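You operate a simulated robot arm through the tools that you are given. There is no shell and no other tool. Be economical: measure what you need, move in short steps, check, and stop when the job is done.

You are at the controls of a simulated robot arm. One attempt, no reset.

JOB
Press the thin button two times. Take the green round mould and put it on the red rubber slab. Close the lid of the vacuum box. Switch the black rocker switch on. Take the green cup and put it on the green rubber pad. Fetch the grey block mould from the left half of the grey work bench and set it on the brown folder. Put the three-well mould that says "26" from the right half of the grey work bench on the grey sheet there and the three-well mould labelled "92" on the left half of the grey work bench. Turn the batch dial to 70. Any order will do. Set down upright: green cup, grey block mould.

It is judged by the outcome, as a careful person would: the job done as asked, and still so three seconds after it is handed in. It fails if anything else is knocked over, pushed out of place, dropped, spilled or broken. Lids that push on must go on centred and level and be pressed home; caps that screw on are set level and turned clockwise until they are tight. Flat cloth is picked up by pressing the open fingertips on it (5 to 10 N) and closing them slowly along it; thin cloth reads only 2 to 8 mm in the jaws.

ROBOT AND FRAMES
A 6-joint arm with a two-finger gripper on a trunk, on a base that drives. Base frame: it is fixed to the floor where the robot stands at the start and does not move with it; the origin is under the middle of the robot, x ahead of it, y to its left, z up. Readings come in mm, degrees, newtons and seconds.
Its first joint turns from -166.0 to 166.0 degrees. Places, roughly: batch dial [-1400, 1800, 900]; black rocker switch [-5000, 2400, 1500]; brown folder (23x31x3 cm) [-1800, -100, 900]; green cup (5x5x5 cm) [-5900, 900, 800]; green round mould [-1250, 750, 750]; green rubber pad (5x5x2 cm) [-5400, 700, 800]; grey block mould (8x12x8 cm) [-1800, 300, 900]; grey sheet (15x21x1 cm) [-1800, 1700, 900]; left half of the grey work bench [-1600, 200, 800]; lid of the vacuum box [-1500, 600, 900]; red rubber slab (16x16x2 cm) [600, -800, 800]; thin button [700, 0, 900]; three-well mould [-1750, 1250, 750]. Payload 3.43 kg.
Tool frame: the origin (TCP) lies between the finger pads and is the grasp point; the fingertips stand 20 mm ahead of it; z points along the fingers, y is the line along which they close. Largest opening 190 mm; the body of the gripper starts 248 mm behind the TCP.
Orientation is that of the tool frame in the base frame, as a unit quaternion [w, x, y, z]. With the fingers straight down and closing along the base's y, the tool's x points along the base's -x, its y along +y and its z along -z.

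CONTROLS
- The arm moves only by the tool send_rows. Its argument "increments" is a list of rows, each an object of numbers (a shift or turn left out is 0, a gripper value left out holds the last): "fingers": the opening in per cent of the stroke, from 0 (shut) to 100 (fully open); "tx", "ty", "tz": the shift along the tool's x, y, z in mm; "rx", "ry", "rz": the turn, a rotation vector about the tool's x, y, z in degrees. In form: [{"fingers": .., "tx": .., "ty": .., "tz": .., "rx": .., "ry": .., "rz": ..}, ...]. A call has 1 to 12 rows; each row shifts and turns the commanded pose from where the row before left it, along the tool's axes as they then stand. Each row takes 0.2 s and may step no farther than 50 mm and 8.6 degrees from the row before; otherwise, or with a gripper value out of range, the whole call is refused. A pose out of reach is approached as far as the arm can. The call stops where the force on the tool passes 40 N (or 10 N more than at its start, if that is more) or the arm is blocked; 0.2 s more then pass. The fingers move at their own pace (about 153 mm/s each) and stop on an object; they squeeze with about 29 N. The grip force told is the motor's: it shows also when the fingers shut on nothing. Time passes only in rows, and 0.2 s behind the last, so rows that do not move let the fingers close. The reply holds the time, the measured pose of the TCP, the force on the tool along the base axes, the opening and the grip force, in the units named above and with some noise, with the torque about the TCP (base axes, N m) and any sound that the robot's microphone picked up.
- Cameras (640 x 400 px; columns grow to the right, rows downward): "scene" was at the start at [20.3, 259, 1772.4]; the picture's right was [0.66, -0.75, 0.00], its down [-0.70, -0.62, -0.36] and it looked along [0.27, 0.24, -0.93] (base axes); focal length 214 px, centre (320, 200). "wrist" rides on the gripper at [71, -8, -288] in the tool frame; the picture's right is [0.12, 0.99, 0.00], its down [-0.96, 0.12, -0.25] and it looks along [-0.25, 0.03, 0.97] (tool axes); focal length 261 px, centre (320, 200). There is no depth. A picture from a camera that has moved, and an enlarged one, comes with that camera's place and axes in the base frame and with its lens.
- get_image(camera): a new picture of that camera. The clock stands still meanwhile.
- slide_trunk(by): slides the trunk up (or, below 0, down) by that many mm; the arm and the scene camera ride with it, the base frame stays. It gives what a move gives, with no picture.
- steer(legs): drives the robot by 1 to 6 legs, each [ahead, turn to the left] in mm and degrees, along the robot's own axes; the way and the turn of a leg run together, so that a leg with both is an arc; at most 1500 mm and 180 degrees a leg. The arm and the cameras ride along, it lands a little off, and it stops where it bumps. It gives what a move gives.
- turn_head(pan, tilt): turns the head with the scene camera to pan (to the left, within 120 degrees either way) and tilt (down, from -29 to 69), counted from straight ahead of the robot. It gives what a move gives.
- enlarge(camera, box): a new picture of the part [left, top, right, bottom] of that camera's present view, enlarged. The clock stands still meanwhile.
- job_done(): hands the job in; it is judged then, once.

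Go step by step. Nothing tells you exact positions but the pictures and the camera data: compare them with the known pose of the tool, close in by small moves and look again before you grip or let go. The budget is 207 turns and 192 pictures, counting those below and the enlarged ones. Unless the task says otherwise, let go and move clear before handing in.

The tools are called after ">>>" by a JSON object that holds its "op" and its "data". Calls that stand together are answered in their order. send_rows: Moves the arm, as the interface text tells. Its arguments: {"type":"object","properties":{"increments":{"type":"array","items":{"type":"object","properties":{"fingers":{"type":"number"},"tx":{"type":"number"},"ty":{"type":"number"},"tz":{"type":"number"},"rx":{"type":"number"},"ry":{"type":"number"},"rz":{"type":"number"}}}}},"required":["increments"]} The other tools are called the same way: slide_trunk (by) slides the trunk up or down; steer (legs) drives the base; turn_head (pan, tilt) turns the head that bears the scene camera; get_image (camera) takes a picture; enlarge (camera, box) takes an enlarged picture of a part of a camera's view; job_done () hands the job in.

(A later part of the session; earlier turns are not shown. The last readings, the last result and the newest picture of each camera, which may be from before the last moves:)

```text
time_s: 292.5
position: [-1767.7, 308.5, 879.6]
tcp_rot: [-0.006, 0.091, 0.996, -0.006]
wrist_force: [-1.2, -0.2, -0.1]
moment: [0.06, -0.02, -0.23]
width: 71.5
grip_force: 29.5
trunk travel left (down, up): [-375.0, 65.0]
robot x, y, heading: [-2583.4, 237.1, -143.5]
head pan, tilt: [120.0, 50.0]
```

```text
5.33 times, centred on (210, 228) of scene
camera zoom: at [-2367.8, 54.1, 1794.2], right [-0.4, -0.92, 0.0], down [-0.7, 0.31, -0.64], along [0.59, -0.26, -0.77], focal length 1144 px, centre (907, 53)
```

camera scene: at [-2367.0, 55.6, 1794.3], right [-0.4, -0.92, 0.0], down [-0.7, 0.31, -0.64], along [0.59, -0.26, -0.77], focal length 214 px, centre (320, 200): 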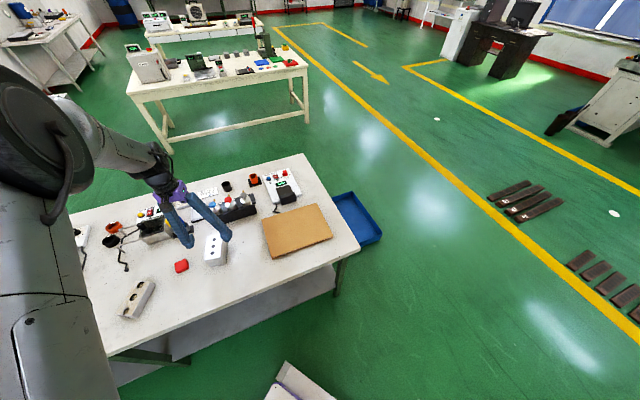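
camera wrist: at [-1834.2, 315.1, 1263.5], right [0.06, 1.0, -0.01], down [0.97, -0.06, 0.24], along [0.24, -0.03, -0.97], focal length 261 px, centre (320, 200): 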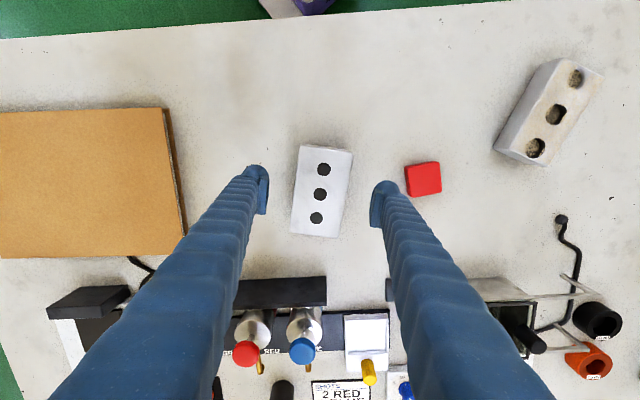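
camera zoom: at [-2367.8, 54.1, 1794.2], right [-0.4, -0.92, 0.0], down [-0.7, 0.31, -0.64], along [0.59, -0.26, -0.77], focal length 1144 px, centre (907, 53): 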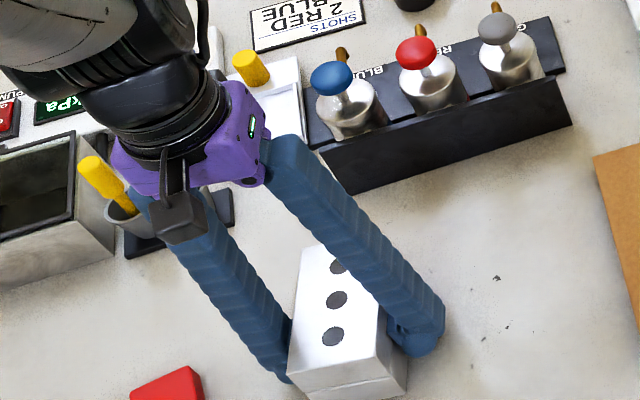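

Gripped at 71.5 mm. Lift slightly and check the whole block comes along.

>>> {"op": "send_rows", "data": {"increments": [{"tz": -15}, {"tz": -35}, {"tz": -40}]}}

>>> {"op": "enlarge", "data": {"camera": "scene", "box": [150, 190, 270, 265]}}

```text
time_s: 293.3
position: [-1770.2, 308.8, 971.6]
tcp_rot: [-0.006, 0.09, 0.996, -0.006]
wrist_force: [-1.4, -0.1, -10.7]
moment: [0.06, -0.02, 0.02]
width: 71.6
grip_force: 29.5
trunk travel left (down, up): [-375.0, 65.0]
robot x, y, heading: [-2579.1, 239.9, -143.5]
head pan, tilt: [120.0, 50.0]
```

```text
5.33 times, centred on (210, 228) of scene
camera zoom: at [-2368.7, 53.7, 1794.3], right [-0.4, -0.92, 0.0], down [-0.7, 0.31, -0.64], along [0.59, -0.26, -0.77], focal length 1144 px, centre (907, 53)
```

zoom: 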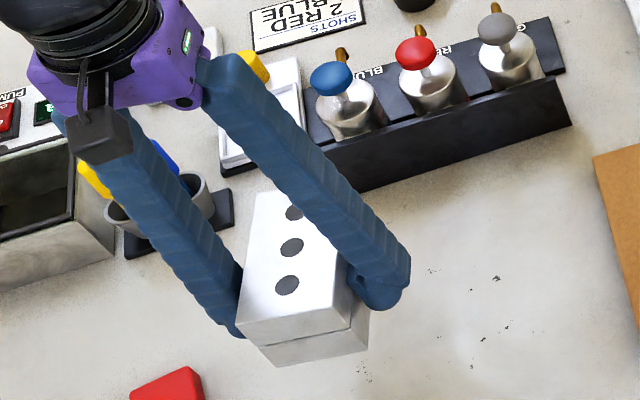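

Whole block is held. Raise and turn the base to the folder.

>>> {"op": "send_rows", "data": {"increments": [{"tz": -45}, {"tz": -45}]}}

>>> {"op": "steer", "data": {"legs": [[0, -15], [0, -14]]}}

>>> {"op": "get_image", "data": {"camera": "wrist"}}

>>> {"op": "get_image", "data": {"camera": "scene"}}

```text
time_s: 293.9
position: [-1767.6, 311.1, 1059.6]
tcp_rot: [-0.006, 0.09, 0.996, -0.007]
wrist_force: [-0.9, 0.5, -11.2]
moment: [-0.05, 0.01, 0.02]
width: 71.4
grip_force: 29.4
trunk travel left (down, up): [-375.0, 65.0]
robot x, y, heading: [-2578.9, 239.3, -143.5]
head pan, tilt: [120.0, 50.0]
```

```text
time_s: 296.7
position: [-1828.4, -92.0, 1059.2]
tcp_rot: [-0.007, 0.337, 0.941, -0.004]
wrist_force: [-0.2, 0.5, -10.9]
moment: [0.03, 0.1, 0.02]
width: 71.3
grip_force: 29.3
trunk travel left (down, up): [-375.0, 65.0]
robot x, y, heading: [-2579.0, 278.8, -172.5]
head pan, tilt: [120.0, 50.0]
```

```text
80 pictures are left
camera wrist: at [-1885.8, -51.9, 1347.2], right [0.54, 0.84, -0.01], down [0.82, -0.52, 0.24], along [0.19, -0.14, -0.97], focal length 261 px, centre (320, 200)
```

wrist: 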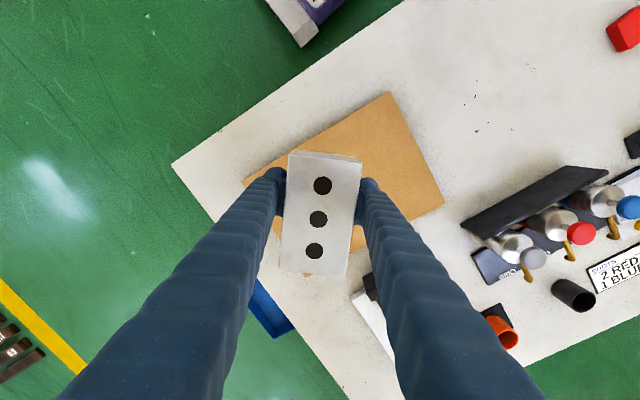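

```text
79 pictures are left
camera scene: at [-2482.8, 10.8, 1794.1], right [-0.79, -0.61, 0.0], down [-0.47, 0.61, -0.64], along [0.39, -0.51, -0.77], focal length 214 px, centre (320, 200)
```

scene: 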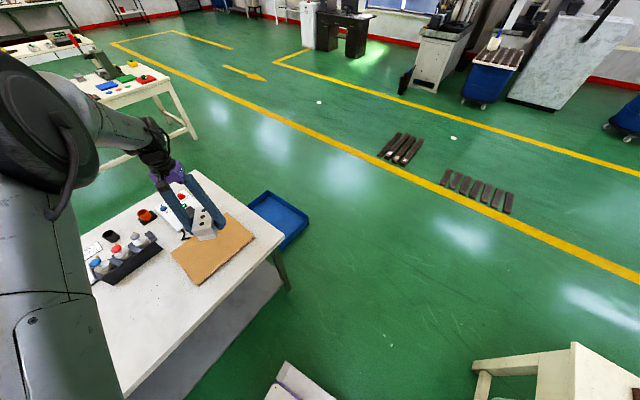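

Folder centre ≈(-1778, -70). Move over it and lower.

>>> {"op": "send_rows", "data": {"increments": [{"tx": -13, "ty": 23.5}, {"tx": -13, "ty": 23.5}, {"tz": 40}, {"tz": 40}, {"tz": 40}]}}

>>> {"op": "get_image", "data": {"camera": "wrist"}}

>>> {"op": "enlarge", "data": {"camera": "scene", "box": [150, 190, 310, 290]}}

```text
time_s: 297.9
position: [-1778.5, -74.9, 938.1]
tcp_rot: [-0.007, 0.337, 0.942, -0.004]
wrist_force: [0.1, -0.5, -10.9]
moment: [0.24, 0.15, -0.02]
width: 71.6
grip_force: 29.3
trunk travel left (down, up): [-375.0, 65.0]
robot x, y, heading: [-2580.3, 277.6, -172.6]
head pan, tilt: [120.0, 50.0]
```

```text
78 pictures are left
camera wrist: at [-1836.3, -35.9, 1225.3], right [0.54, 0.84, -0.01], down [0.82, -0.52, 0.24], along [0.19, -0.14, -0.97], focal length 261 px, centre (320, 200)
```

wrist: 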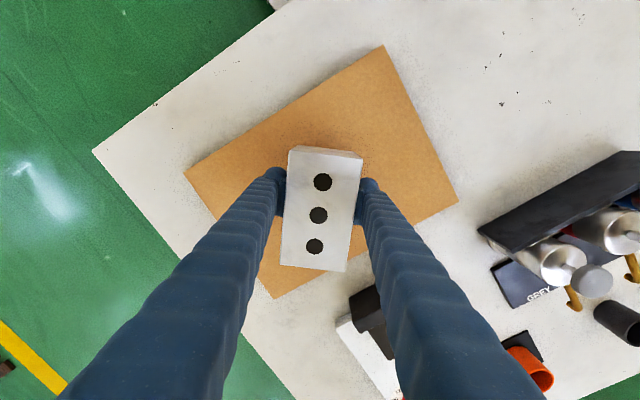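

```text
4.00 times, centred on (230, 240) of scene
camera zoom: at [-2481.4, 8.9, 1793.7], right [-0.79, -0.61, 0.0], down [-0.47, 0.61, -0.64], along [0.39, -0.51, -0.77], focal length 858 px, centre (680, 40)
```

zoom: 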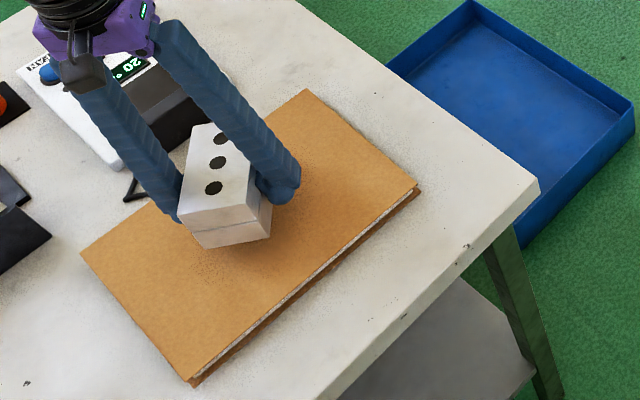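

>>> {"op": "send_rows", "data": {"increments": [{"tz": 15}, {"tz": 6}, {"tz": 4}, {"tz": 3}, {"tz": 3}]}}

>>> {"op": "enlarge", "data": {"camera": "scene", "box": [180, 200, 260, 250]}}

```text
time_s: 299.1
position: [-1780.5, -72.2, 905.9]
tcp_rot: [-0.007, 0.337, 0.942, -0.004]
wrist_force: [0.4, 0.1, -10.5]
moment: [-0.04, 0.06, 0.0]
width: 71.7
grip_force: 29.0
trunk travel left (down, up): [-375.0, 65.0]
robot x, y, heading: [-2582.1, 275.0, -172.3]
head pan, tilt: [120.0, 50.0]
```

```text
8.00 times, centred on (220, 225) of scene
camera zoom: at [-2483.0, 10.6, 1794.1], right [-0.79, -0.61, 0.0], down [-0.47, 0.61, -0.64], along [0.39, -0.51, -0.77], focal length 1716 px, centre (1120, 0)
```

zoom: 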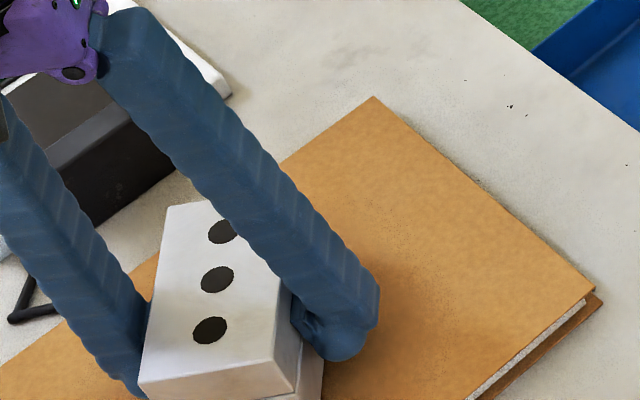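

>>> {"op": "send_rows", "data": {"increments": [{"tz": 3}, {"tz": 3}, {"tz": 2}, {"tz": 2}, {}]}}

```text
time_s: 300.3
position: [-1781.9, -70.5, 900.4]
tcp_rot: [-0.005, 0.336, 0.942, -0.004]
wrist_force: [0.6, 8.4, 24.1]
moment: [-0.06, 0.02, 0.13]
width: 71.3
grip_force: 28.8
trunk travel left (down, up): [-375.0, 65.0]
robot x, y, heading: [-2575.2, 275.0, -172.3]
head pan, tilt: [120.0, 50.0]
```

Contact with the folder. Ease up 1 mm, release slowly and rise.

>>> {"op": "send_rows", "data": {"increments": [{"tz": -2}, {"fingers": 45}, {"fingers": 58}, {}, {"tz": -40}, {"tz": -45}, {"tz": -45}, {"tz": -45}, {"tz": -45}, {"tz": -45}, {"tz": -45}]}}

>>> {"op": "get_image", "data": {"camera": "wrist"}}

>>> {"op": "enlarge", "data": {"camera": "scene", "box": [100, 180, 300, 305]}}

```text
time_s: 302.7
position: [-1777.0, -70.1, 1210.6]
tcp_rot: [-0.007, 0.337, 0.941, -0.004]
wrist_force: [-1.2, -0.6, -0.2]
moment: [-0.01, -0.03, -0.03]
width: 110.2
grip_force: 0.1
trunk travel left (down, up): [-375.0, 65.0]
robot x, y, heading: [-2582.4, 274.0, -172.3]
head pan, tilt: [120.0, 50.0]
```

```text
75 pictures are left
camera wrist: at [-1834.3, -30.9, 1498.5], right [0.54, 0.84, -0.01], down [0.82, -0.52, 0.24], along [0.19, -0.14, -0.97], focal length 261 px, centre (320, 200)
```

wrist: 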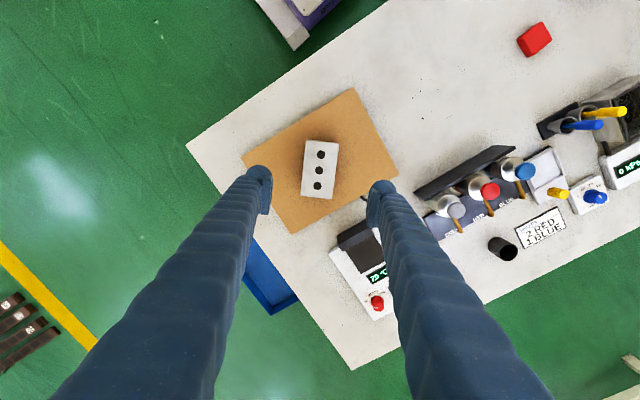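

```text
3.20 times, centred on (200, 242) of scene
camera zoom: at [-2485.3, 10.8, 1794.3], right [-0.79, -0.61, 0.0], down [-0.47, 0.61, -0.64], along [0.39, -0.51, -0.77], focal length 686 px, centre (704, 64)
```

zoom: 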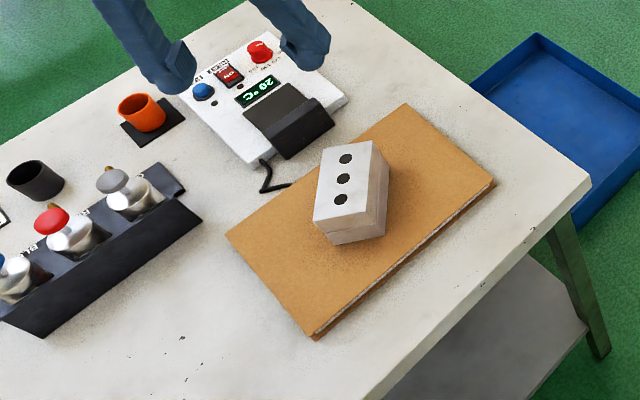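

The block mould stands on the folder. Now to the far area: cup, pad and switch. Drive up the aisle first and look west.

>>> {"op": "steer", "data": {"legs": [[100, 0], [0, -32], [0, -32], [0, -30], [620, 0], [600, 0]]}}

>>> {"op": "turn_head", "data": {"pan": 85, "tilt": 25}}

>>> {"op": "get_image", "data": {"camera": "scene"}}

```text
time_s: 307.3
position: [-2296.1, -524.2, 1212.5]
tcp_rot: [-0.008, 0.645, 0.764, -0.002]
wrist_force: [0.2, -0.3, 0.0]
moment: [0.06, 0.11, -0.01]
width: 110.4
grip_force: 0.0
trunk travel left (down, up): [-375.0, 65.0]
robot x, y, heading: [-2653.2, 299.3, 145.9]
head pan, tilt: [120.0, 50.0]
stopped in leg 3: the robot was blocked; the commanded pose is now the measured one
```

```text
time_s: 308.3
position: [-2298.2, -522.6, 1214.8]
tcp_rot: [-0.006, 0.644, 0.765, -0.003]
wrist_force: [-0.7, -0.2, -0.4]
moment: [0.05, -0.07, -0.01]
width: 110.1
grip_force: 0.0
trunk travel left (down, up): [-375.0, 65.0]
robot x, y, heading: [-2653.5, 301.7, 146.0]
head pan, tilt: [85.0, 25.0]
```

```text
73 pictures are left
camera scene: at [-2816.0, 47.1, 1831.5], right [-0.77, 0.63, 0.0], down [0.27, 0.33, -0.91], along [-0.57, -0.7, -0.42], focal length 214 px, centre (320, 200)
```

scene: 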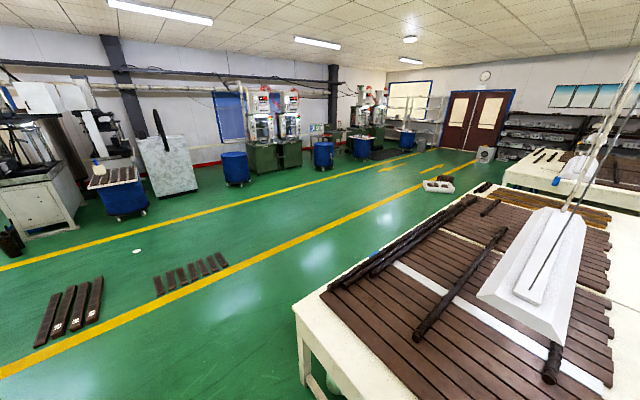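

>>> {"op": "steer", "data": {"legs": [[0, -27], [0, -26], [580, 0], [580, 0]]}}

>>> {"op": "get_image", "data": {"camera": "scene"}}

```text
time_s: 311.4
position: [-2783.4, -593.1, 1216.0]
tcp_rot: [-0.006, 0.829, 0.559, -0.002]
wrist_force: [0.1, 0.1, -0.5]
moment: [0.16, 0.07, 0.03]
width: 110.1
grip_force: 0.0
trunk travel left (down, up): [-375.0, 65.0]
robot x, y, heading: [-2621.9, 320.6, 113.7]
head pan, tilt: [85.0, 25.0]
stopped in leg 2: the robot was blocked; the commanded pose is now the measured one
```

```text
72 pictures are left
camera scene: at [-2892.1, 182.2, 1831.4], right [-0.32, 0.95, 0.0], down [0.4, 0.14, -0.91], along [-0.86, -0.29, -0.42], focal length 214 px, centre (320, 200)
```

scene: 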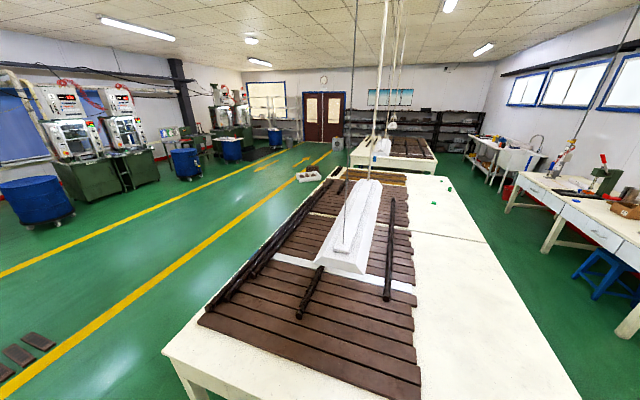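

The green pad (~(-5350, 690)) and cup (~(-5800, 940)) are seen on the long table. Continue up the aisle, then west along y≈1550.

>>> {"op": "steer", "data": {"legs": [[0, -21], [600, 0], [600, 0]]}}

>>> {"op": "steer", "data": {"legs": [[0, 42], [0, 42]]}}

>>> {"op": "get_image", "data": {"camera": "scene"}}

```text
time_s: 313.6
position: [-3100.8, -473.6, 1220.3]
tcp_rot: [-0.005, 0.918, 0.396, -0.001]
wrist_force: [0.4, 0.0, -0.8]
moment: [0.12, -0.04, 0.0]
width: 110.2
grip_force: 0.1
trunk travel left (down, up): [-375.0, 65.0]
robot x, y, heading: [-2595.3, 315.8, 92.9]
head pan, tilt: [85.0, 25.0]
stopped in leg 1: the robot was blocked; the commanded pose is now the measured one
```

```text
time_s: 316.0
position: [-2672.9, -617.4, 1224.1]
tcp_rot: [-0.002, 0.794, 0.608, -0.003]
wrist_force: [-0.7, 0.4, 0.2]
moment: [-0.07, -0.11, 0.0]
width: 109.9
grip_force: 0.1
trunk travel left (down, up): [-375.0, 65.0]
robot x, y, heading: [-2626.9, 301.6, 121.7]
head pan, tilt: [85.0, 25.0]
stopped in leg 1: the robot was blocked; the commanded pose is now the measured one
```

```text
71 pictures are left
camera scene: at [-2876.5, 135.9, 1831.8], right [-0.45, 0.9, 0.0], down [0.38, 0.19, -0.91], along [-0.81, -0.4, -0.42], focal length 214 px, centre (320, 200)
```

scene: 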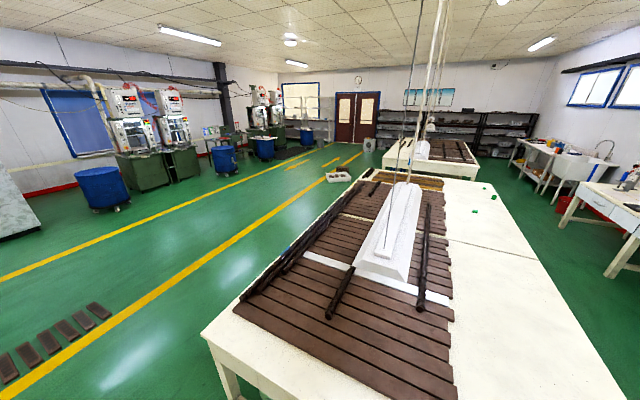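

The long reach of the arm probably causes these stops; retract it before driving further.

>>> {"op": "send_rows", "data": {"increments": [{"tx": 42, "ty": -9}, {"tx": 42, "ty": -9}, {"tx": 42, "ty": -9}, {"tx": 42, "ty": -9}, {"tx": 42, "ty": -9}, {"tx": 42, "ty": -9}, {"tx": 42, "ty": -9}]}}

>>> {"op": "steer", "data": {"legs": [[0, -29], [600, 0], [600, 0]]}}

```text
time_s: 317.6
position: [-2650.8, -312.5, 1216.1]
tcp_rot: [-0.006, 0.792, 0.611, -0.001]
wrist_force: [-0.4, -0.1, 0.2]
moment: [0.0, 0.01, 0.02]
width: 110.4
grip_force: 0.0
trunk travel left (down, up): [-375.0, 65.0]
robot x, y, heading: [-2626.6, 302.5, 121.5]
head pan, tilt: [85.0, 25.0]
```

```text
time_s: 328.3
position: [-3007.1, 984.2, 1217.1]
tcp_rot: [-0.006, 0.918, 0.396, 0.001]
wrist_force: [-0.2, 0.3, 0.2]
moment: [-0.06, -0.02, -0.01]
width: 110.2
grip_force: 0.0
trunk travel left (down, up): [-375.0, 65.0]
robot x, y, heading: [-2689.8, 1507.5, 92.8]
head pan, tilt: [85.0, 25.0]
```

>>> {"op": "steer", "data": {"legs": [[0, 43], [0, 43], [1000, 0], [1000, 0]]}}

>>> {"op": "turn_head", "data": {"pan": -20, "tilt": 20}}

>>> {"op": "get_image", "data": {"camera": "scene"}}

```text
time_s: 335.3
position: [-2197.9, 1156.3, 1218.1]
tcp_rot: [-0.005, 0.406, 0.914, -0.004]
wrist_force: [-0.6, 0.1, 0.6]
moment: [-0.27, -0.01, 0.02]
width: 110.0
grip_force: 0.1
trunk travel left (down, up): [-375.0, 65.0]
robot x, y, heading: [-2701.9, 1436.4, 176.3]
head pan, tilt: [85.0, 25.0]
stopped in leg 3: the robot was blocked; the commanded pose is now the measured one
```

```text
time_s: 337.1
position: [-2198.0, 1151.7, 1217.4]
tcp_rot: [-0.005, 0.407, 0.914, -0.003]
wrist_force: [-0.2, 0.8, 0.3]
moment: [0.05, 0.0, -0.01]
width: 109.8
grip_force: 0.1
trunk travel left (down, up): [-375.0, 65.0]
robot x, y, heading: [-2696.8, 1437.0, 176.3]
head pan, tilt: [-20.0, 20.0]
```

```text
70 pictures are left
camera scene: at [-2778.4, 1266.3, 1839.9], right [0.4, 0.92, 0.0], down [0.31, -0.14, -0.94], along [-0.86, 0.38, -0.34], focal length 214 px, centre (320, 200)
```

scene: 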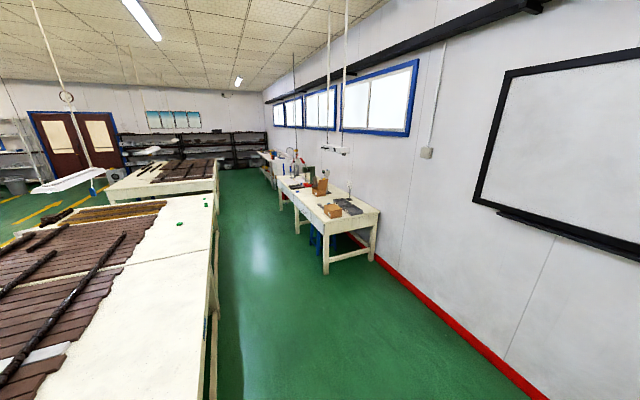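

>>> {"op": "enlarge", "data": {"camera": "scene", "box": [270, 120, 390, 195]}}

>>> {"op": "steer", "data": {"legs": [[0, 2], [700, 0], [700, 0]]}}

>>> {"op": "get_image", "data": {"camera": "scene"}}

```text
5.33 times, centred on (330, 158) of scene
camera zoom: at [-2778.4, 1266.3, 1839.9], right [0.4, 0.92, 0.0], down [0.31, -0.14, -0.94], along [-0.86, 0.38, -0.34], focal length 1144 px, centre (267, 427)
```

zoom: 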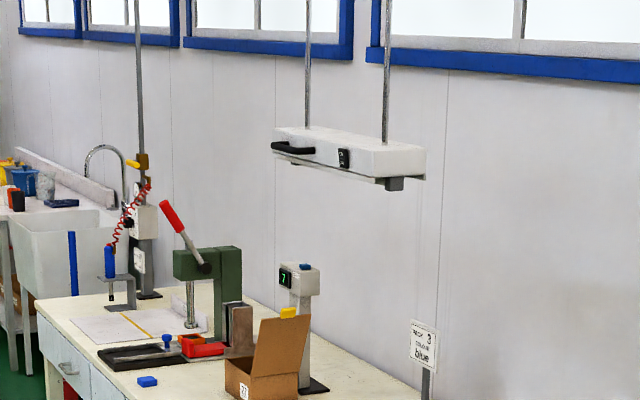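

```text
time_s: 347.4
position: [-3582.4, 1204.9, 1217.5]
tcp_rot: [-0.005, 0.38, 0.925, -0.004]
wrist_force: [0.1, -0.6, 0.4]
moment: [-0.03, -0.02, -0.03]
width: 110.3
grip_force: 0.0
trunk travel left (down, up): [-375.0, 65.0]
robot x, y, heading: [-4104.6, 1459.7, 179.7]
head pan, tilt: [-20.0, 20.0]
```

```text
68 pictures are left
camera scene: at [-4170.3, 1283.7, 1839.9], right [0.35, 0.94, 0.0], down [0.32, -0.12, -0.94], along [-0.88, 0.33, -0.34], focal length 214 px, centre (320, 200)
```

scene: 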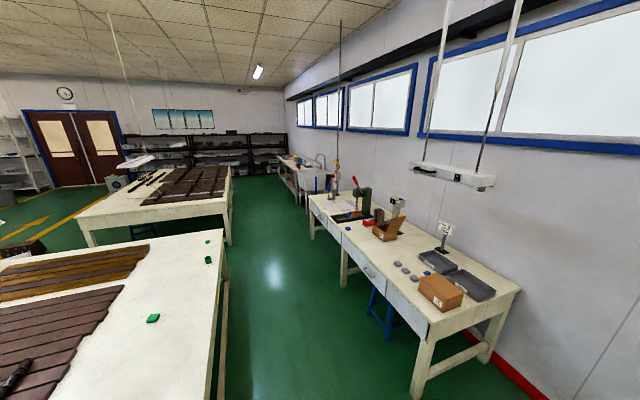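

>>> {"op": "enlarge", "data": {"camera": "scene", "box": [400, 145, 510, 214]}}

>>> {"op": "enlarge", "data": {"camera": "scene", "box": [120, 220, 280, 320]}}

```text
5.80 times, centred on (455, 180) of scene
camera zoom: at [-4170.3, 1283.7, 1839.9], right [0.35, 0.94, 0.0], down [0.32, -0.12, -0.94], along [-0.88, 0.33, -0.34], focal length 1243 px, centre (-463, 319)
```

zoom: 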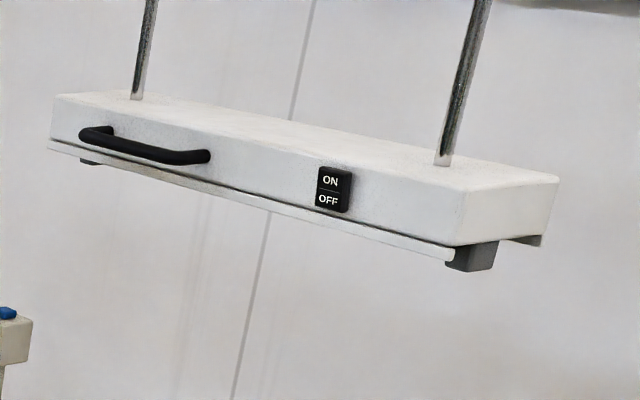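

```text
4.00 times, centred on (200, 270) of scene
camera zoom: at [-4170.3, 1283.7, 1839.9], right [0.35, 0.94, 0.0], down [0.32, -0.12, -0.94], along [-0.88, 0.33, -0.34], focal length 858 px, centre (800, -80)
```

zoom: 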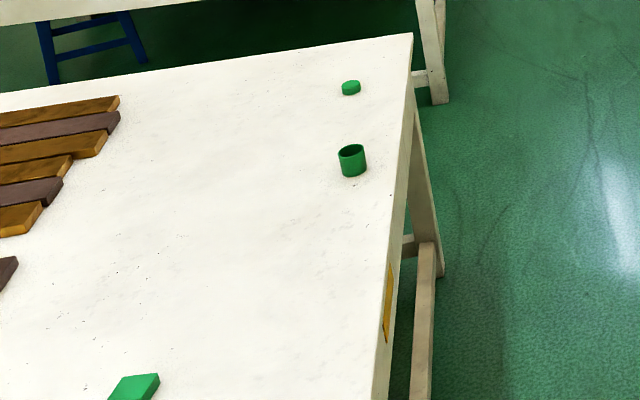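

The rocker switch is on the hanging lamp's aisle face (≈(-5012, 2437, 1547)), ON at top. Cup ≈(-5808, 956), pad ≈(-5348, 724). First go pick the cup.

>>> {"op": "steer", "data": {"legs": [[700, 0], [700, 0], [0, -42], [0, -42]]}}

>>> {"op": "turn_head", "data": {"pan": 120, "tilt": 50}}

>>> {"op": "get_image", "data": {"camera": "scene"}}

>>> {"op": "get_image", "data": {"camera": "wrist"}}

```text
time_s: 363.6
position: [-5755.0, 954.1, 1218.2]
tcp_rot: [-0.004, 0.918, 0.396, 0.002]
wrist_force: [-1.1, 0.3, -0.8]
moment: [-0.1, -0.2, 0.01]
width: 110.2
grip_force: 0.0
trunk travel left (down, up): [-375.0, 65.0]
robot x, y, heading: [-5429.3, 1480.1, 92.5]
head pan, tilt: [-20.0, 20.0]
stopped in leg 4: the robot was blocked; the commanded pose is now the measured one
```

```text
time_s: 365.8
position: [-5752.2, 953.8, 1220.2]
tcp_rot: [-0.006, 0.919, 0.395, 0.0]
wrist_force: [0.2, 0.1, -0.2]
moment: [0.0, 0.03, 0.02]
width: 110.0
grip_force: 0.0
trunk travel left (down, up): [-375.0, 65.0]
robot x, y, heading: [-5430.9, 1478.5, 92.3]
head pan, tilt: [120.0, 50.0]
```

```text
65 pictures are left
camera scene: at [-5717.0, 1455.9, 1795.0], right [0.08, 1.0, 0.0], down [0.76, -0.06, -0.65], along [-0.65, 0.05, -0.76], focal length 214 px, centre (320, 200)
```

scene: 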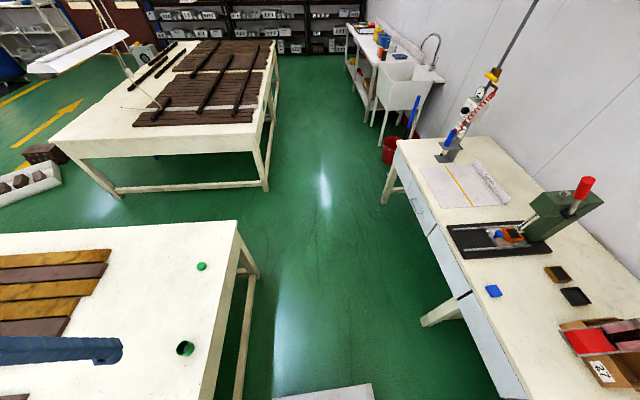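

```text
64 pictures are left
camera wrist: at [-5710.2, 1007.3, 1507.2], right [0.8, -0.6, -0.01], down [-0.58, -0.78, 0.24], along [-0.15, -0.19, -0.97], focal length 261 px, centre (320, 200)
```

wrist: 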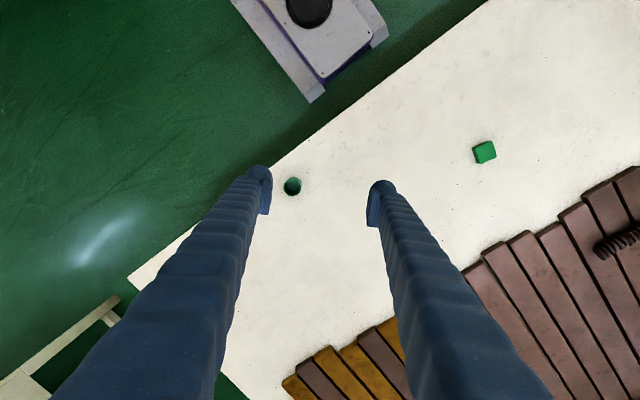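

Cup ≈(-5850, 958), pad ≈(-5398, 720). Move above the cup.

>>> {"op": "send_rows", "data": {"increments": [{"tx": -9.2, "ty": -10.6, "tz": 40, "fingers": 50}, {"tx": -9.2, "ty": -10.6, "tz": 40}, {"tx": -9.2, "ty": -10.6, "tz": 40}, {"tx": -9.2, "ty": -10.6, "tz": 40}, {"tx": -9.2, "ty": -10.6, "tz": 40}, {"tx": -9.2, "ty": -10.6, "tz": 40}, {"tx": -9.2, "ty": -10.6, "tz": 40}]}}

>>> {"op": "get_image", "data": {"camera": "wrist"}}

>>> {"op": "enlarge", "data": {"camera": "scene", "box": [120, 300, 280, 400]}}

```text
time_s: 367.4
position: [-5849.1, 959.4, 938.6]
tcp_rot: [-0.006, 0.919, 0.395, 0.001]
wrist_force: [0.0, 0.3, 0.4]
moment: [0.03, -0.09, -0.02]
width: 95.0
grip_force: 0.1
trunk travel left (down, up): [-375.0, 65.0]
robot x, y, heading: [-5430.2, 1478.3, 92.5]
head pan, tilt: [120.0, 50.0]
```

```text
63 pictures are left
camera wrist: at [-5808.5, 1013.9, 1225.9], right [0.8, -0.6, -0.01], down [-0.58, -0.78, 0.24], along [-0.15, -0.19, -0.97], focal length 261 px, centre (320, 200)
```

wrist: 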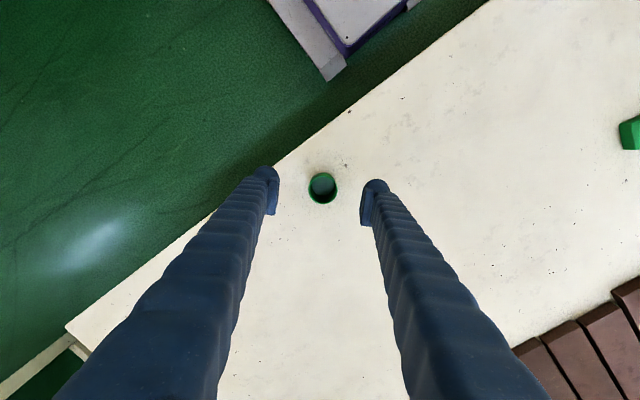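

```text
4.00 times, centred on (200, 350) of scene
camera zoom: at [-5706.2, 1407.4, 1794.0], right [-0.54, 0.84, 0.0], down [0.65, 0.41, -0.64], along [-0.54, -0.34, -0.77], focal length 858 px, centre (800, -400)
```

zoom: 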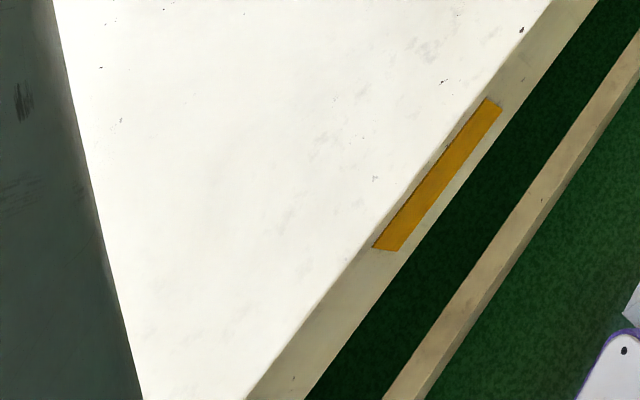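

>>> {"op": "send_rows", "data": {"increments": [{"tx": -7, "ty": 1.2}, {"tz": 40}, {"tz": 40}, {"tz": 15}]}}

>>> {"op": "get_image", "data": {"camera": "scene"}}

>>> {"op": "get_image", "data": {"camera": "wrist"}}

```text
time_s: 368.4
position: [-5853.4, 954.7, 844.5]
tcp_rot: [-0.006, 0.919, 0.395, 0.0]
wrist_force: [0.3, -0.3, -0.9]
moment: [-0.05, -0.04, 0.0]
width: 95.0
grip_force: 0.1
trunk travel left (down, up): [-375.0, 65.0]
robot x, y, heading: [-5431.5, 1476.3, 92.3]
head pan, tilt: [120.0, 50.0]
```

```text
61 pictures are left
camera scene: at [-5705.6, 1408.5, 1794.3], right [-0.54, 0.84, 0.0], down [0.65, 0.41, -0.64], along [-0.54, -0.34, -0.77], focal length 214 px, centre (320, 200)
```

scene: 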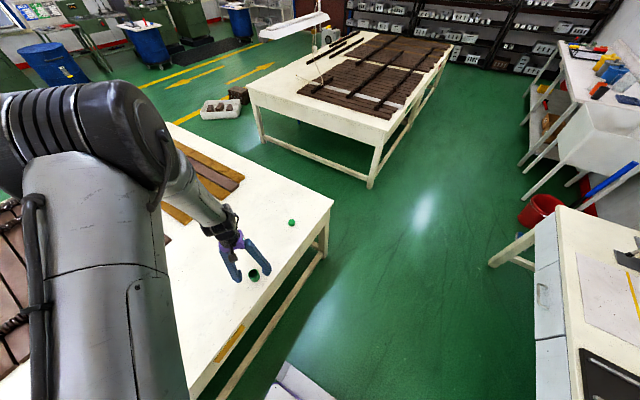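

```text
60 pictures are left
camera wrist: at [-5812.3, 1008.4, 1131.6], right [0.8, -0.6, -0.01], down [-0.58, -0.78, 0.24], along [-0.15, -0.19, -0.97], focal length 261 px, centre (320, 200)
```

wrist: 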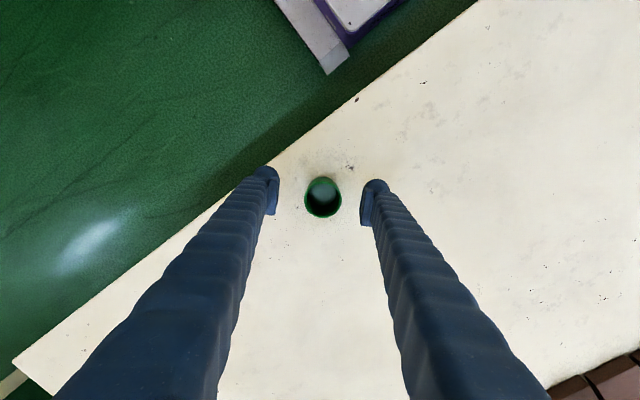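

>>> {"op": "send_rows", "data": {"increments": [{"tz": 8}, {"tz": 5}, {"tz": 4}, {"tz": 3}]}}

>>> {"op": "enlarge", "data": {"camera": "scene", "box": [200, 220, 320, 295]}}

```text
time_s: 369.4
position: [-5853.7, 955.4, 824.1]
tcp_rot: [-0.006, 0.918, 0.396, 0.001]
wrist_force: [-0.6, 0.5, -0.3]
moment: [0.02, -0.05, -0.02]
width: 94.8
grip_force: 0.1
trunk travel left (down, up): [-375.0, 65.0]
robot x, y, heading: [-5434.0, 1479.9, 92.3]
head pan, tilt: [120.0, 50.0]
```

```text
5.33 times, centred on (260, 258) of scene
camera zoom: at [-5705.5, 1408.4, 1794.2], right [-0.54, 0.84, 0.0], down [0.65, 0.41, -0.64], along [-0.54, -0.34, -0.77], focal length 1144 px, centre (640, -107)
```

zoom: 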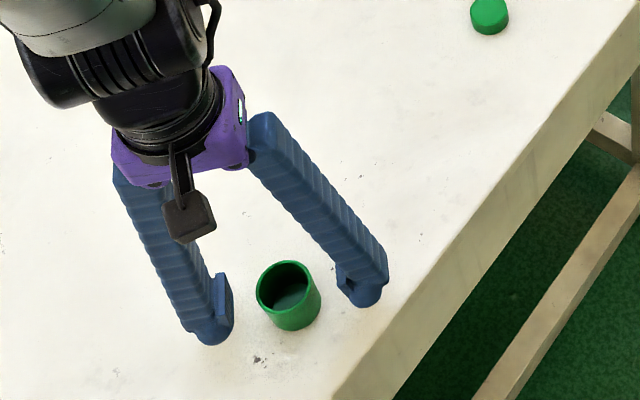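

Fingertips flank the cup near table level. Close and lift.

>>> {"op": "send_rows", "data": {"increments": [{"fingers": 35}, {"fingers": 28}, {"fingers": 20}, {"fingers": 12}, {}, {"tz": -10}, {"tz": -20}, {"tz": -30}]}}

>>> {"op": "enlarge", "data": {"camera": "scene", "box": [200, 220, 320, 295]}}

```text
time_s: 370.3
position: [-5856.6, 951.8, 831.2]
tcp_rot: [-0.004, 0.918, 0.396, -0.002]
wrist_force: [1.0, 3.0, 42.7]
moment: [0.11, -0.18, -0.03]
width: 6.1
grip_force: 29.5
trunk travel left (down, up): [-375.0, 65.0]
robot x, y, heading: [-5427.7, 1478.9, 92.4]
head pan, tilt: [120.0, 50.0]
stopped in row 4: the force on the tool passed its limit at 61 N (the readings are from after the stop); the commanded pose is now the measured one
```

```text
5.33 times, centred on (260, 258) of scene
camera zoom: at [-5704.3, 1410.8, 1795.0], right [-0.54, 0.84, 0.0], down [0.65, 0.41, -0.64], along [-0.54, -0.35, -0.77], focal length 1144 px, centre (640, -107)
```

zoom: 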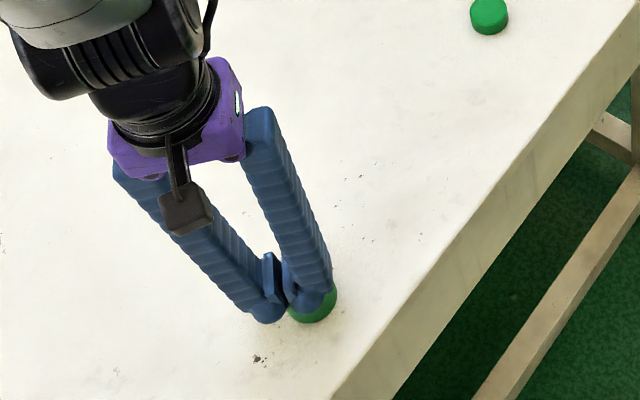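

The fingers met the table and the cup seems displaced; look closely before moving.

>>> {"op": "enlarge", "data": {"camera": "wrist", "box": [240, 130, 400, 230]}}

>>> {"op": "enlarge", "data": {"camera": "scene", "box": [235, 255, 283, 285]}}

```text
4.00 times, centred on (320, 180) of wrist
camera zoom: at [-5814.3, 1008.5, 1118.4], right [0.8, -0.6, -0.01], down [-0.57, -0.78, 0.25], along [-0.16, -0.19, -0.97], focal length 1043 px, centre (320, 280)
```

zoom: 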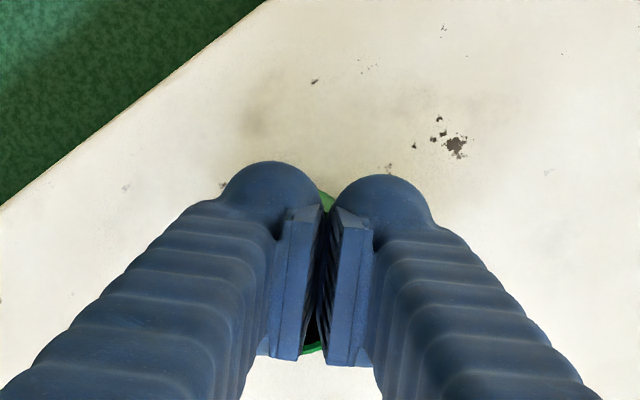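

```text
13.33 times, centred on (259, 270) of scene
camera zoom: at [-5704.3, 1410.8, 1795.0], right [-0.54, 0.84, 0.0], down [0.65, 0.41, -0.64], along [-0.54, -0.35, -0.77], focal length 2860 px, centre (1133, -733)
```

zoom: 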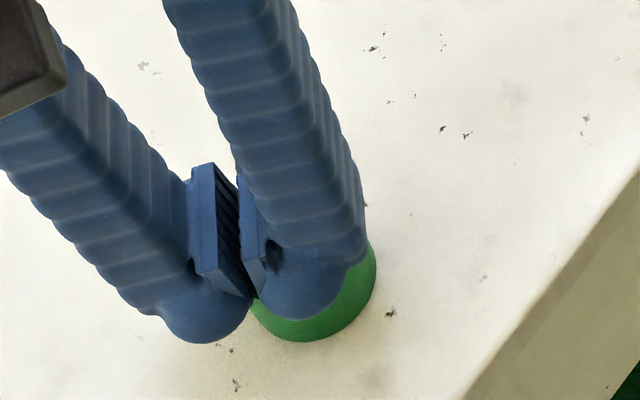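

The closed fingertips seem to be sitting in/over the cup rim. Close fully and lift a little, slowly, then look.

>>> {"op": "send_rows", "data": {"increments": [{"fingers": 0}, {"tz": -3}, {"tz": -4}, {"tz": -5}]}}

>>> {"op": "enlarge", "data": {"camera": "scene", "box": [220, 240, 300, 290]}}

```text
time_s: 371.3
position: [-5853.9, 953.7, 838.4]
tcp_rot: [-0.005, 0.918, 0.396, -0.001]
wrist_force: [0.2, 0.1, 0.3]
moment: [0.0, 0.01, 0.02]
width: 0.0
grip_force: 28.9
trunk travel left (down, up): [-375.0, 65.0]
robot x, y, heading: [-5429.2, 1478.6, 92.2]
head pan, tilt: [120.0, 50.0]
```

```text
8.00 times, centred on (260, 265) of scene
camera zoom: at [-5705.2, 1408.7, 1794.1], right [-0.54, 0.84, 0.0], down [0.65, 0.41, -0.64], along [-0.54, -0.34, -0.77], focal length 1716 px, centre (800, -320)
```

zoom: 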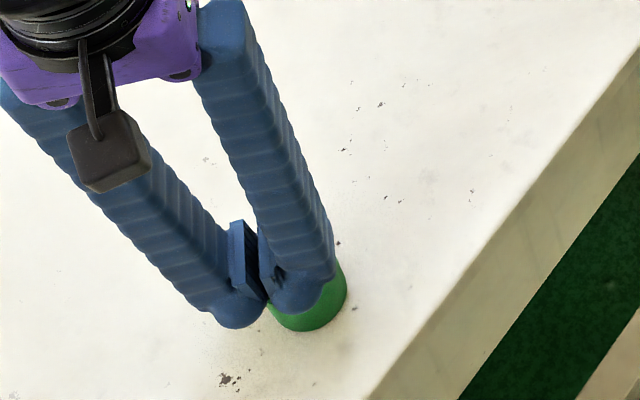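

So the cup's rim is only at z≈811 (table ≈761); my fingers had closed above it. Lift, reopen, look again.

>>> {"op": "send_rows", "data": {"increments": [{"tz": -40}, {"fingers": 50}, {}, {"tx": -5, "ty": 2}]}}

>>> {"op": "get_image", "data": {"camera": "wrist"}}

>>> {"op": "enlarge", "data": {"camera": "scene", "box": [220, 240, 300, 290]}}

```text
time_s: 372.3
position: [-5855.8, 947.5, 881.6]
tcp_rot: [-0.004, 0.918, 0.396, -0.001]
wrist_force: [-0.3, -0.3, -0.2]
moment: [-0.01, 0.06, 0.02]
width: 94.9
grip_force: 0.0
trunk travel left (down, up): [-375.0, 65.0]
robot x, y, heading: [-5432.2, 1480.6, 92.4]
head pan, tilt: [120.0, 50.0]
```

```text
54 pictures are left
camera wrist: at [-5813.3, 1002.6, 1167.8], right [0.8, -0.6, -0.01], down [-0.58, -0.78, 0.24], along [-0.15, -0.19, -0.97], focal length 261 px, centre (320, 200)
```

wrist: 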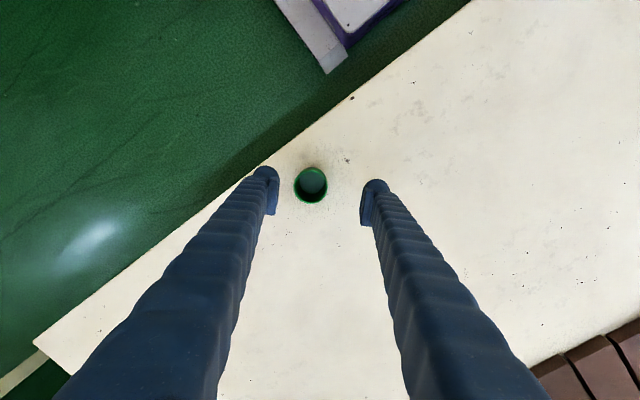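

```text
8.00 times, centred on (260, 265) of scene
camera zoom: at [-5704.7, 1408.0, 1794.3], right [-0.54, 0.84, 0.0], down [0.65, 0.41, -0.64], along [-0.54, -0.34, -0.77], focal length 1716 px, centre (800, -320)
```

zoom: 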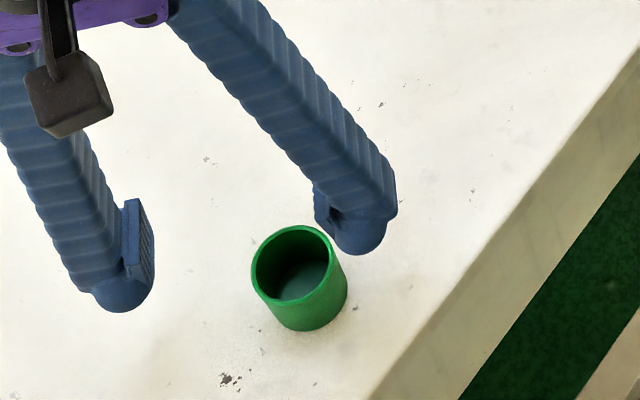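

Cup is upright and intact at ≈(-5863, 961). Recentre and descend properly.

>>> {"op": "send_rows", "data": {"increments": [{"tx": 5.4, "ty": -14.7}, {"tz": 40}, {"tz": 25}]}}

>>> {"op": "get_image", "data": {"camera": "wrist"}}

>>> {"op": "enlarge", "data": {"camera": "scene", "box": [220, 240, 300, 290]}}

```text
time_s: 373.1
position: [-5866.2, 964.5, 814.4]
tcp_rot: [-0.004, 0.918, 0.395, -0.001]
wrist_force: [-0.5, -0.3, -0.4]
moment: [0.03, -0.03, 0.01]
width: 95.1
grip_force: 0.1
trunk travel left (down, up): [-375.0, 65.0]
robot x, y, heading: [-5430.6, 1478.7, 92.3]
head pan, tilt: [120.0, 50.0]
```

```text
52 pictures are left
camera wrist: at [-5824.0, 1019.5, 1101.7], right [0.8, -0.6, -0.01], down [-0.58, -0.78, 0.25], along [-0.15, -0.19, -0.97], focal length 261 px, centre (320, 200)
```

wrist: 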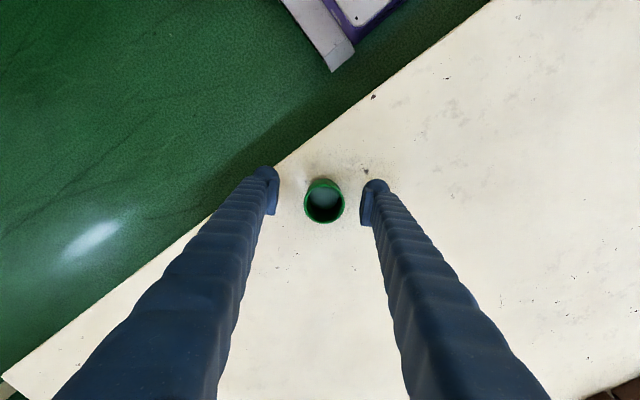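

```text
8.00 times, centred on (260, 265) of scene
camera zoom: at [-5705.9, 1408.4, 1794.2], right [-0.54, 0.84, 0.0], down [0.65, 0.41, -0.64], along [-0.54, -0.34, -0.77], focal length 1716 px, centre (800, -320)
```

zoom: 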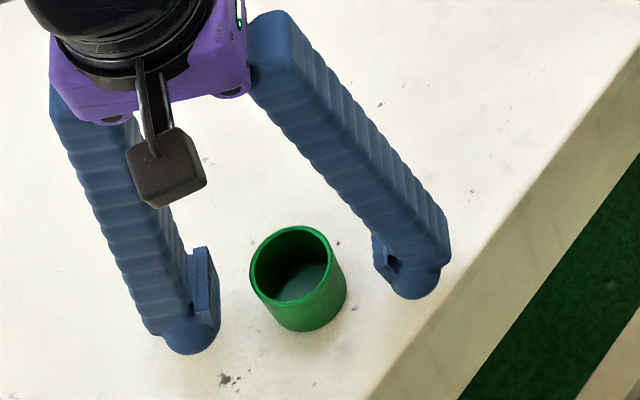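

>>> {"op": "send_rows", "data": {"increments": [{"tx": -3, "ty": 4.5}, {"tz": 12}, {"tz": 8}, {"tz": 4}]}}

>>> {"op": "enlarge", "data": {"camera": "scene", "box": [220, 240, 300, 290]}}

```text
time_s: 374.1
position: [-5863.5, 957.1, 789.7]
tcp_rot: [-0.004, 0.919, 0.395, -0.001]
wrist_force: [-0.7, -0.9, -0.7]
moment: [0.02, 0.02, -0.03]
width: 95.0
grip_force: 0.1
trunk travel left (down, up): [-375.0, 65.0]
robot x, y, heading: [-5430.8, 1480.2, 92.4]
head pan, tilt: [120.0, 50.0]
```

```text
8.00 times, centred on (260, 265) of scene
camera zoom: at [-5705.3, 1408.4, 1794.3], right [-0.54, 0.84, 0.0], down [0.65, 0.41, -0.64], along [-0.54, -0.34, -0.77], focal length 1716 px, centre (800, -320)
```

zoom: 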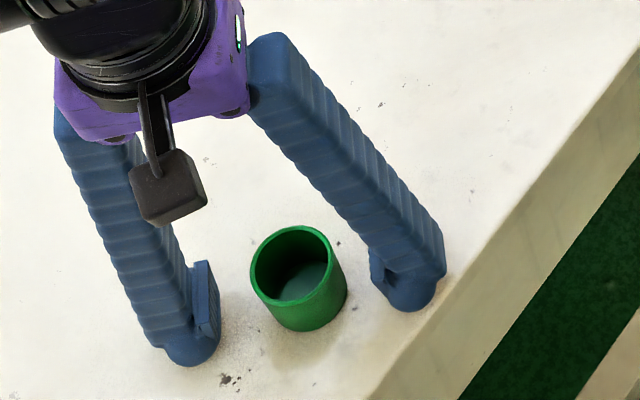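

>>> {"op": "send_rows", "data": {"increments": [{"fingers": 35}, {"fingers": 28}, {"fingers": 22}, {"fingers": 18}, {"fingers": 14}, {}]}}

>>> {"op": "enlarge", "data": {"camera": "scene", "box": [220, 240, 300, 290]}}

```text
time_s: 375.5
position: [-5862.6, 958.2, 789.9]
tcp_rot: [-0.005, 0.919, 0.395, -0.001]
wrist_force: [-0.2, 0.0, 1.3]
moment: [-0.02, 0.0, 0.02]
width: 45.3
grip_force: 29.1
trunk travel left (down, up): [-375.0, 65.0]
robot x, y, heading: [-5429.4, 1479.8, 92.4]
head pan, tilt: [120.0, 50.0]
```

```text
8.00 times, centred on (260, 265) of scene
camera zoom: at [-5705.4, 1408.5, 1794.3], right [-0.54, 0.84, 0.0], down [0.65, 0.41, -0.64], along [-0.54, -0.34, -0.77], focal length 1716 px, centre (800, -320)
```

zoom: 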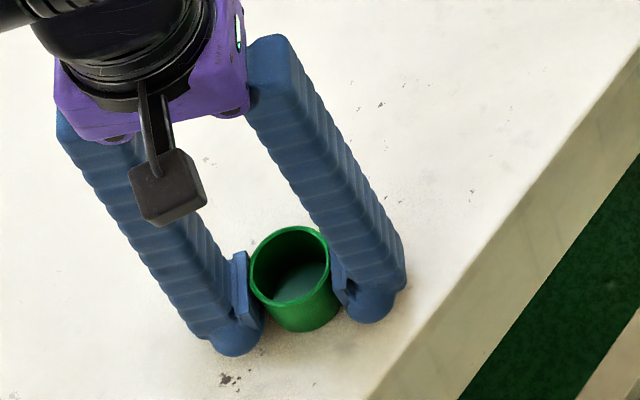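

Cup held (45 mm). Lift gently and turn the base toward the pad.

>>> {"op": "send_rows", "data": {"increments": [{"tz": -5}, {"tz": -10}, {"tz": -20}, {"tz": -25}, {"tz": -25}, {"tz": -25}]}}

>>> {"op": "steer", "data": {"legs": [[0, 11], [0, 11], [0, 11]]}}

>>> {"op": "get_image", "data": {"camera": "wrist"}}

```text
time_s: 376.9
position: [-5863.2, 955.5, 900.5]
tcp_rot: [-0.005, 0.919, 0.395, -0.001]
wrist_force: [-0.6, 0.2, -0.5]
moment: [0.0, 0.04, -0.01]
width: 45.0
grip_force: 28.9
trunk travel left (down, up): [-375.0, 65.0]
robot x, y, heading: [-5430.5, 1479.7, 92.6]
head pan, tilt: [120.0, 50.0]
```

```text
time_s: 380.2
position: [-5510.4, 805.7, 900.5]
tcp_rot: [-0.005, 0.769, 0.639, -0.003]
wrist_force: [0.3, -0.1, 0.0]
moment: [0.01, 0.03, 0.0]
width: 45.1
grip_force: 28.8
trunk travel left (down, up): [-375.0, 65.0]
robot x, y, heading: [-5459.8, 1462.5, 125.4]
head pan, tilt: [120.0, 50.0]
```

```text
48 pictures are left
camera wrist: at [-5505.4, 875.3, 1187.4], right [1.0, -0.06, -0.01], down [-0.06, -0.97, 0.24], along [-0.02, -0.24, -0.97], focal length 261 px, centre (320, 200)
```

wrist: 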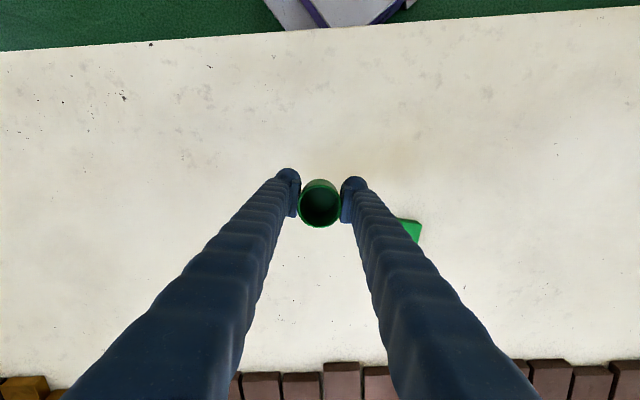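

>>> {"op": "send_rows", "data": {"increments": [{"tx": -12.3, "ty": 24}, {"tx": -12.3, "ty": 24}, {"tx": -12.3, "ty": 24}, {"tx": -12.3, "ty": 24}, {"tx": -12.3, "ty": 24}, {"tx": -12.3, "ty": 24}]}}

>>> {"op": "get_image", "data": {"camera": "wrist"}}

>>> {"op": "get_image", "data": {"camera": "scene"}}

```text
time_s: 381.6
position: [-5383.3, 705.3, 900.3]
tcp_rot: [-0.006, 0.768, 0.64, -0.002]
wrist_force: [0.8, -0.3, -0.4]
moment: [0.05, -0.01, 0.0]
width: 45.1
grip_force: 29.1
trunk travel left (down, up): [-375.0, 65.0]
robot x, y, heading: [-5459.7, 1461.3, 125.4]
head pan, tilt: [120.0, 50.0]
```

```text
47 pictures are left
camera wrist: at [-5377.9, 773.7, 1187.9], right [1.0, -0.06, -0.01], down [-0.06, -0.97, 0.24], along [-0.02, -0.24, -0.97], focal length 261 px, centre (320, 200)
```

wrist: 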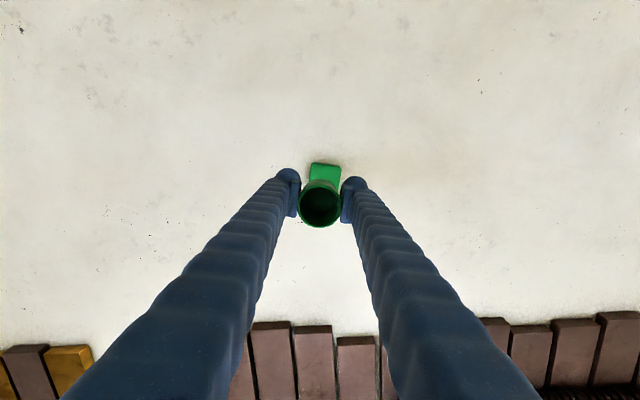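

```text
46 pictures are left
camera scene: at [-5650.3, 1251.6, 1794.1], right [-0.91, 0.42, 0.0], down [0.32, 0.7, -0.64], along [-0.27, -0.58, -0.77], focal length 214 px, centre (320, 200)
```

scene: 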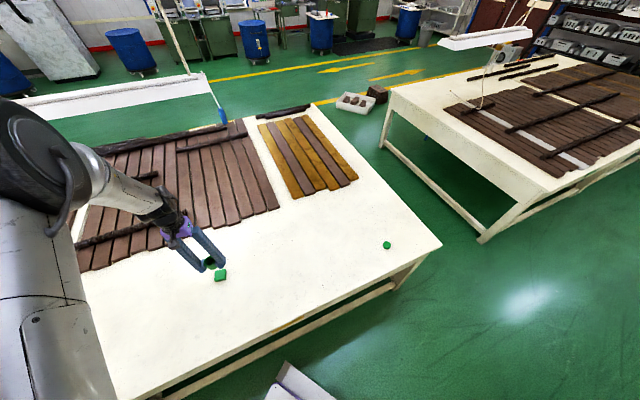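

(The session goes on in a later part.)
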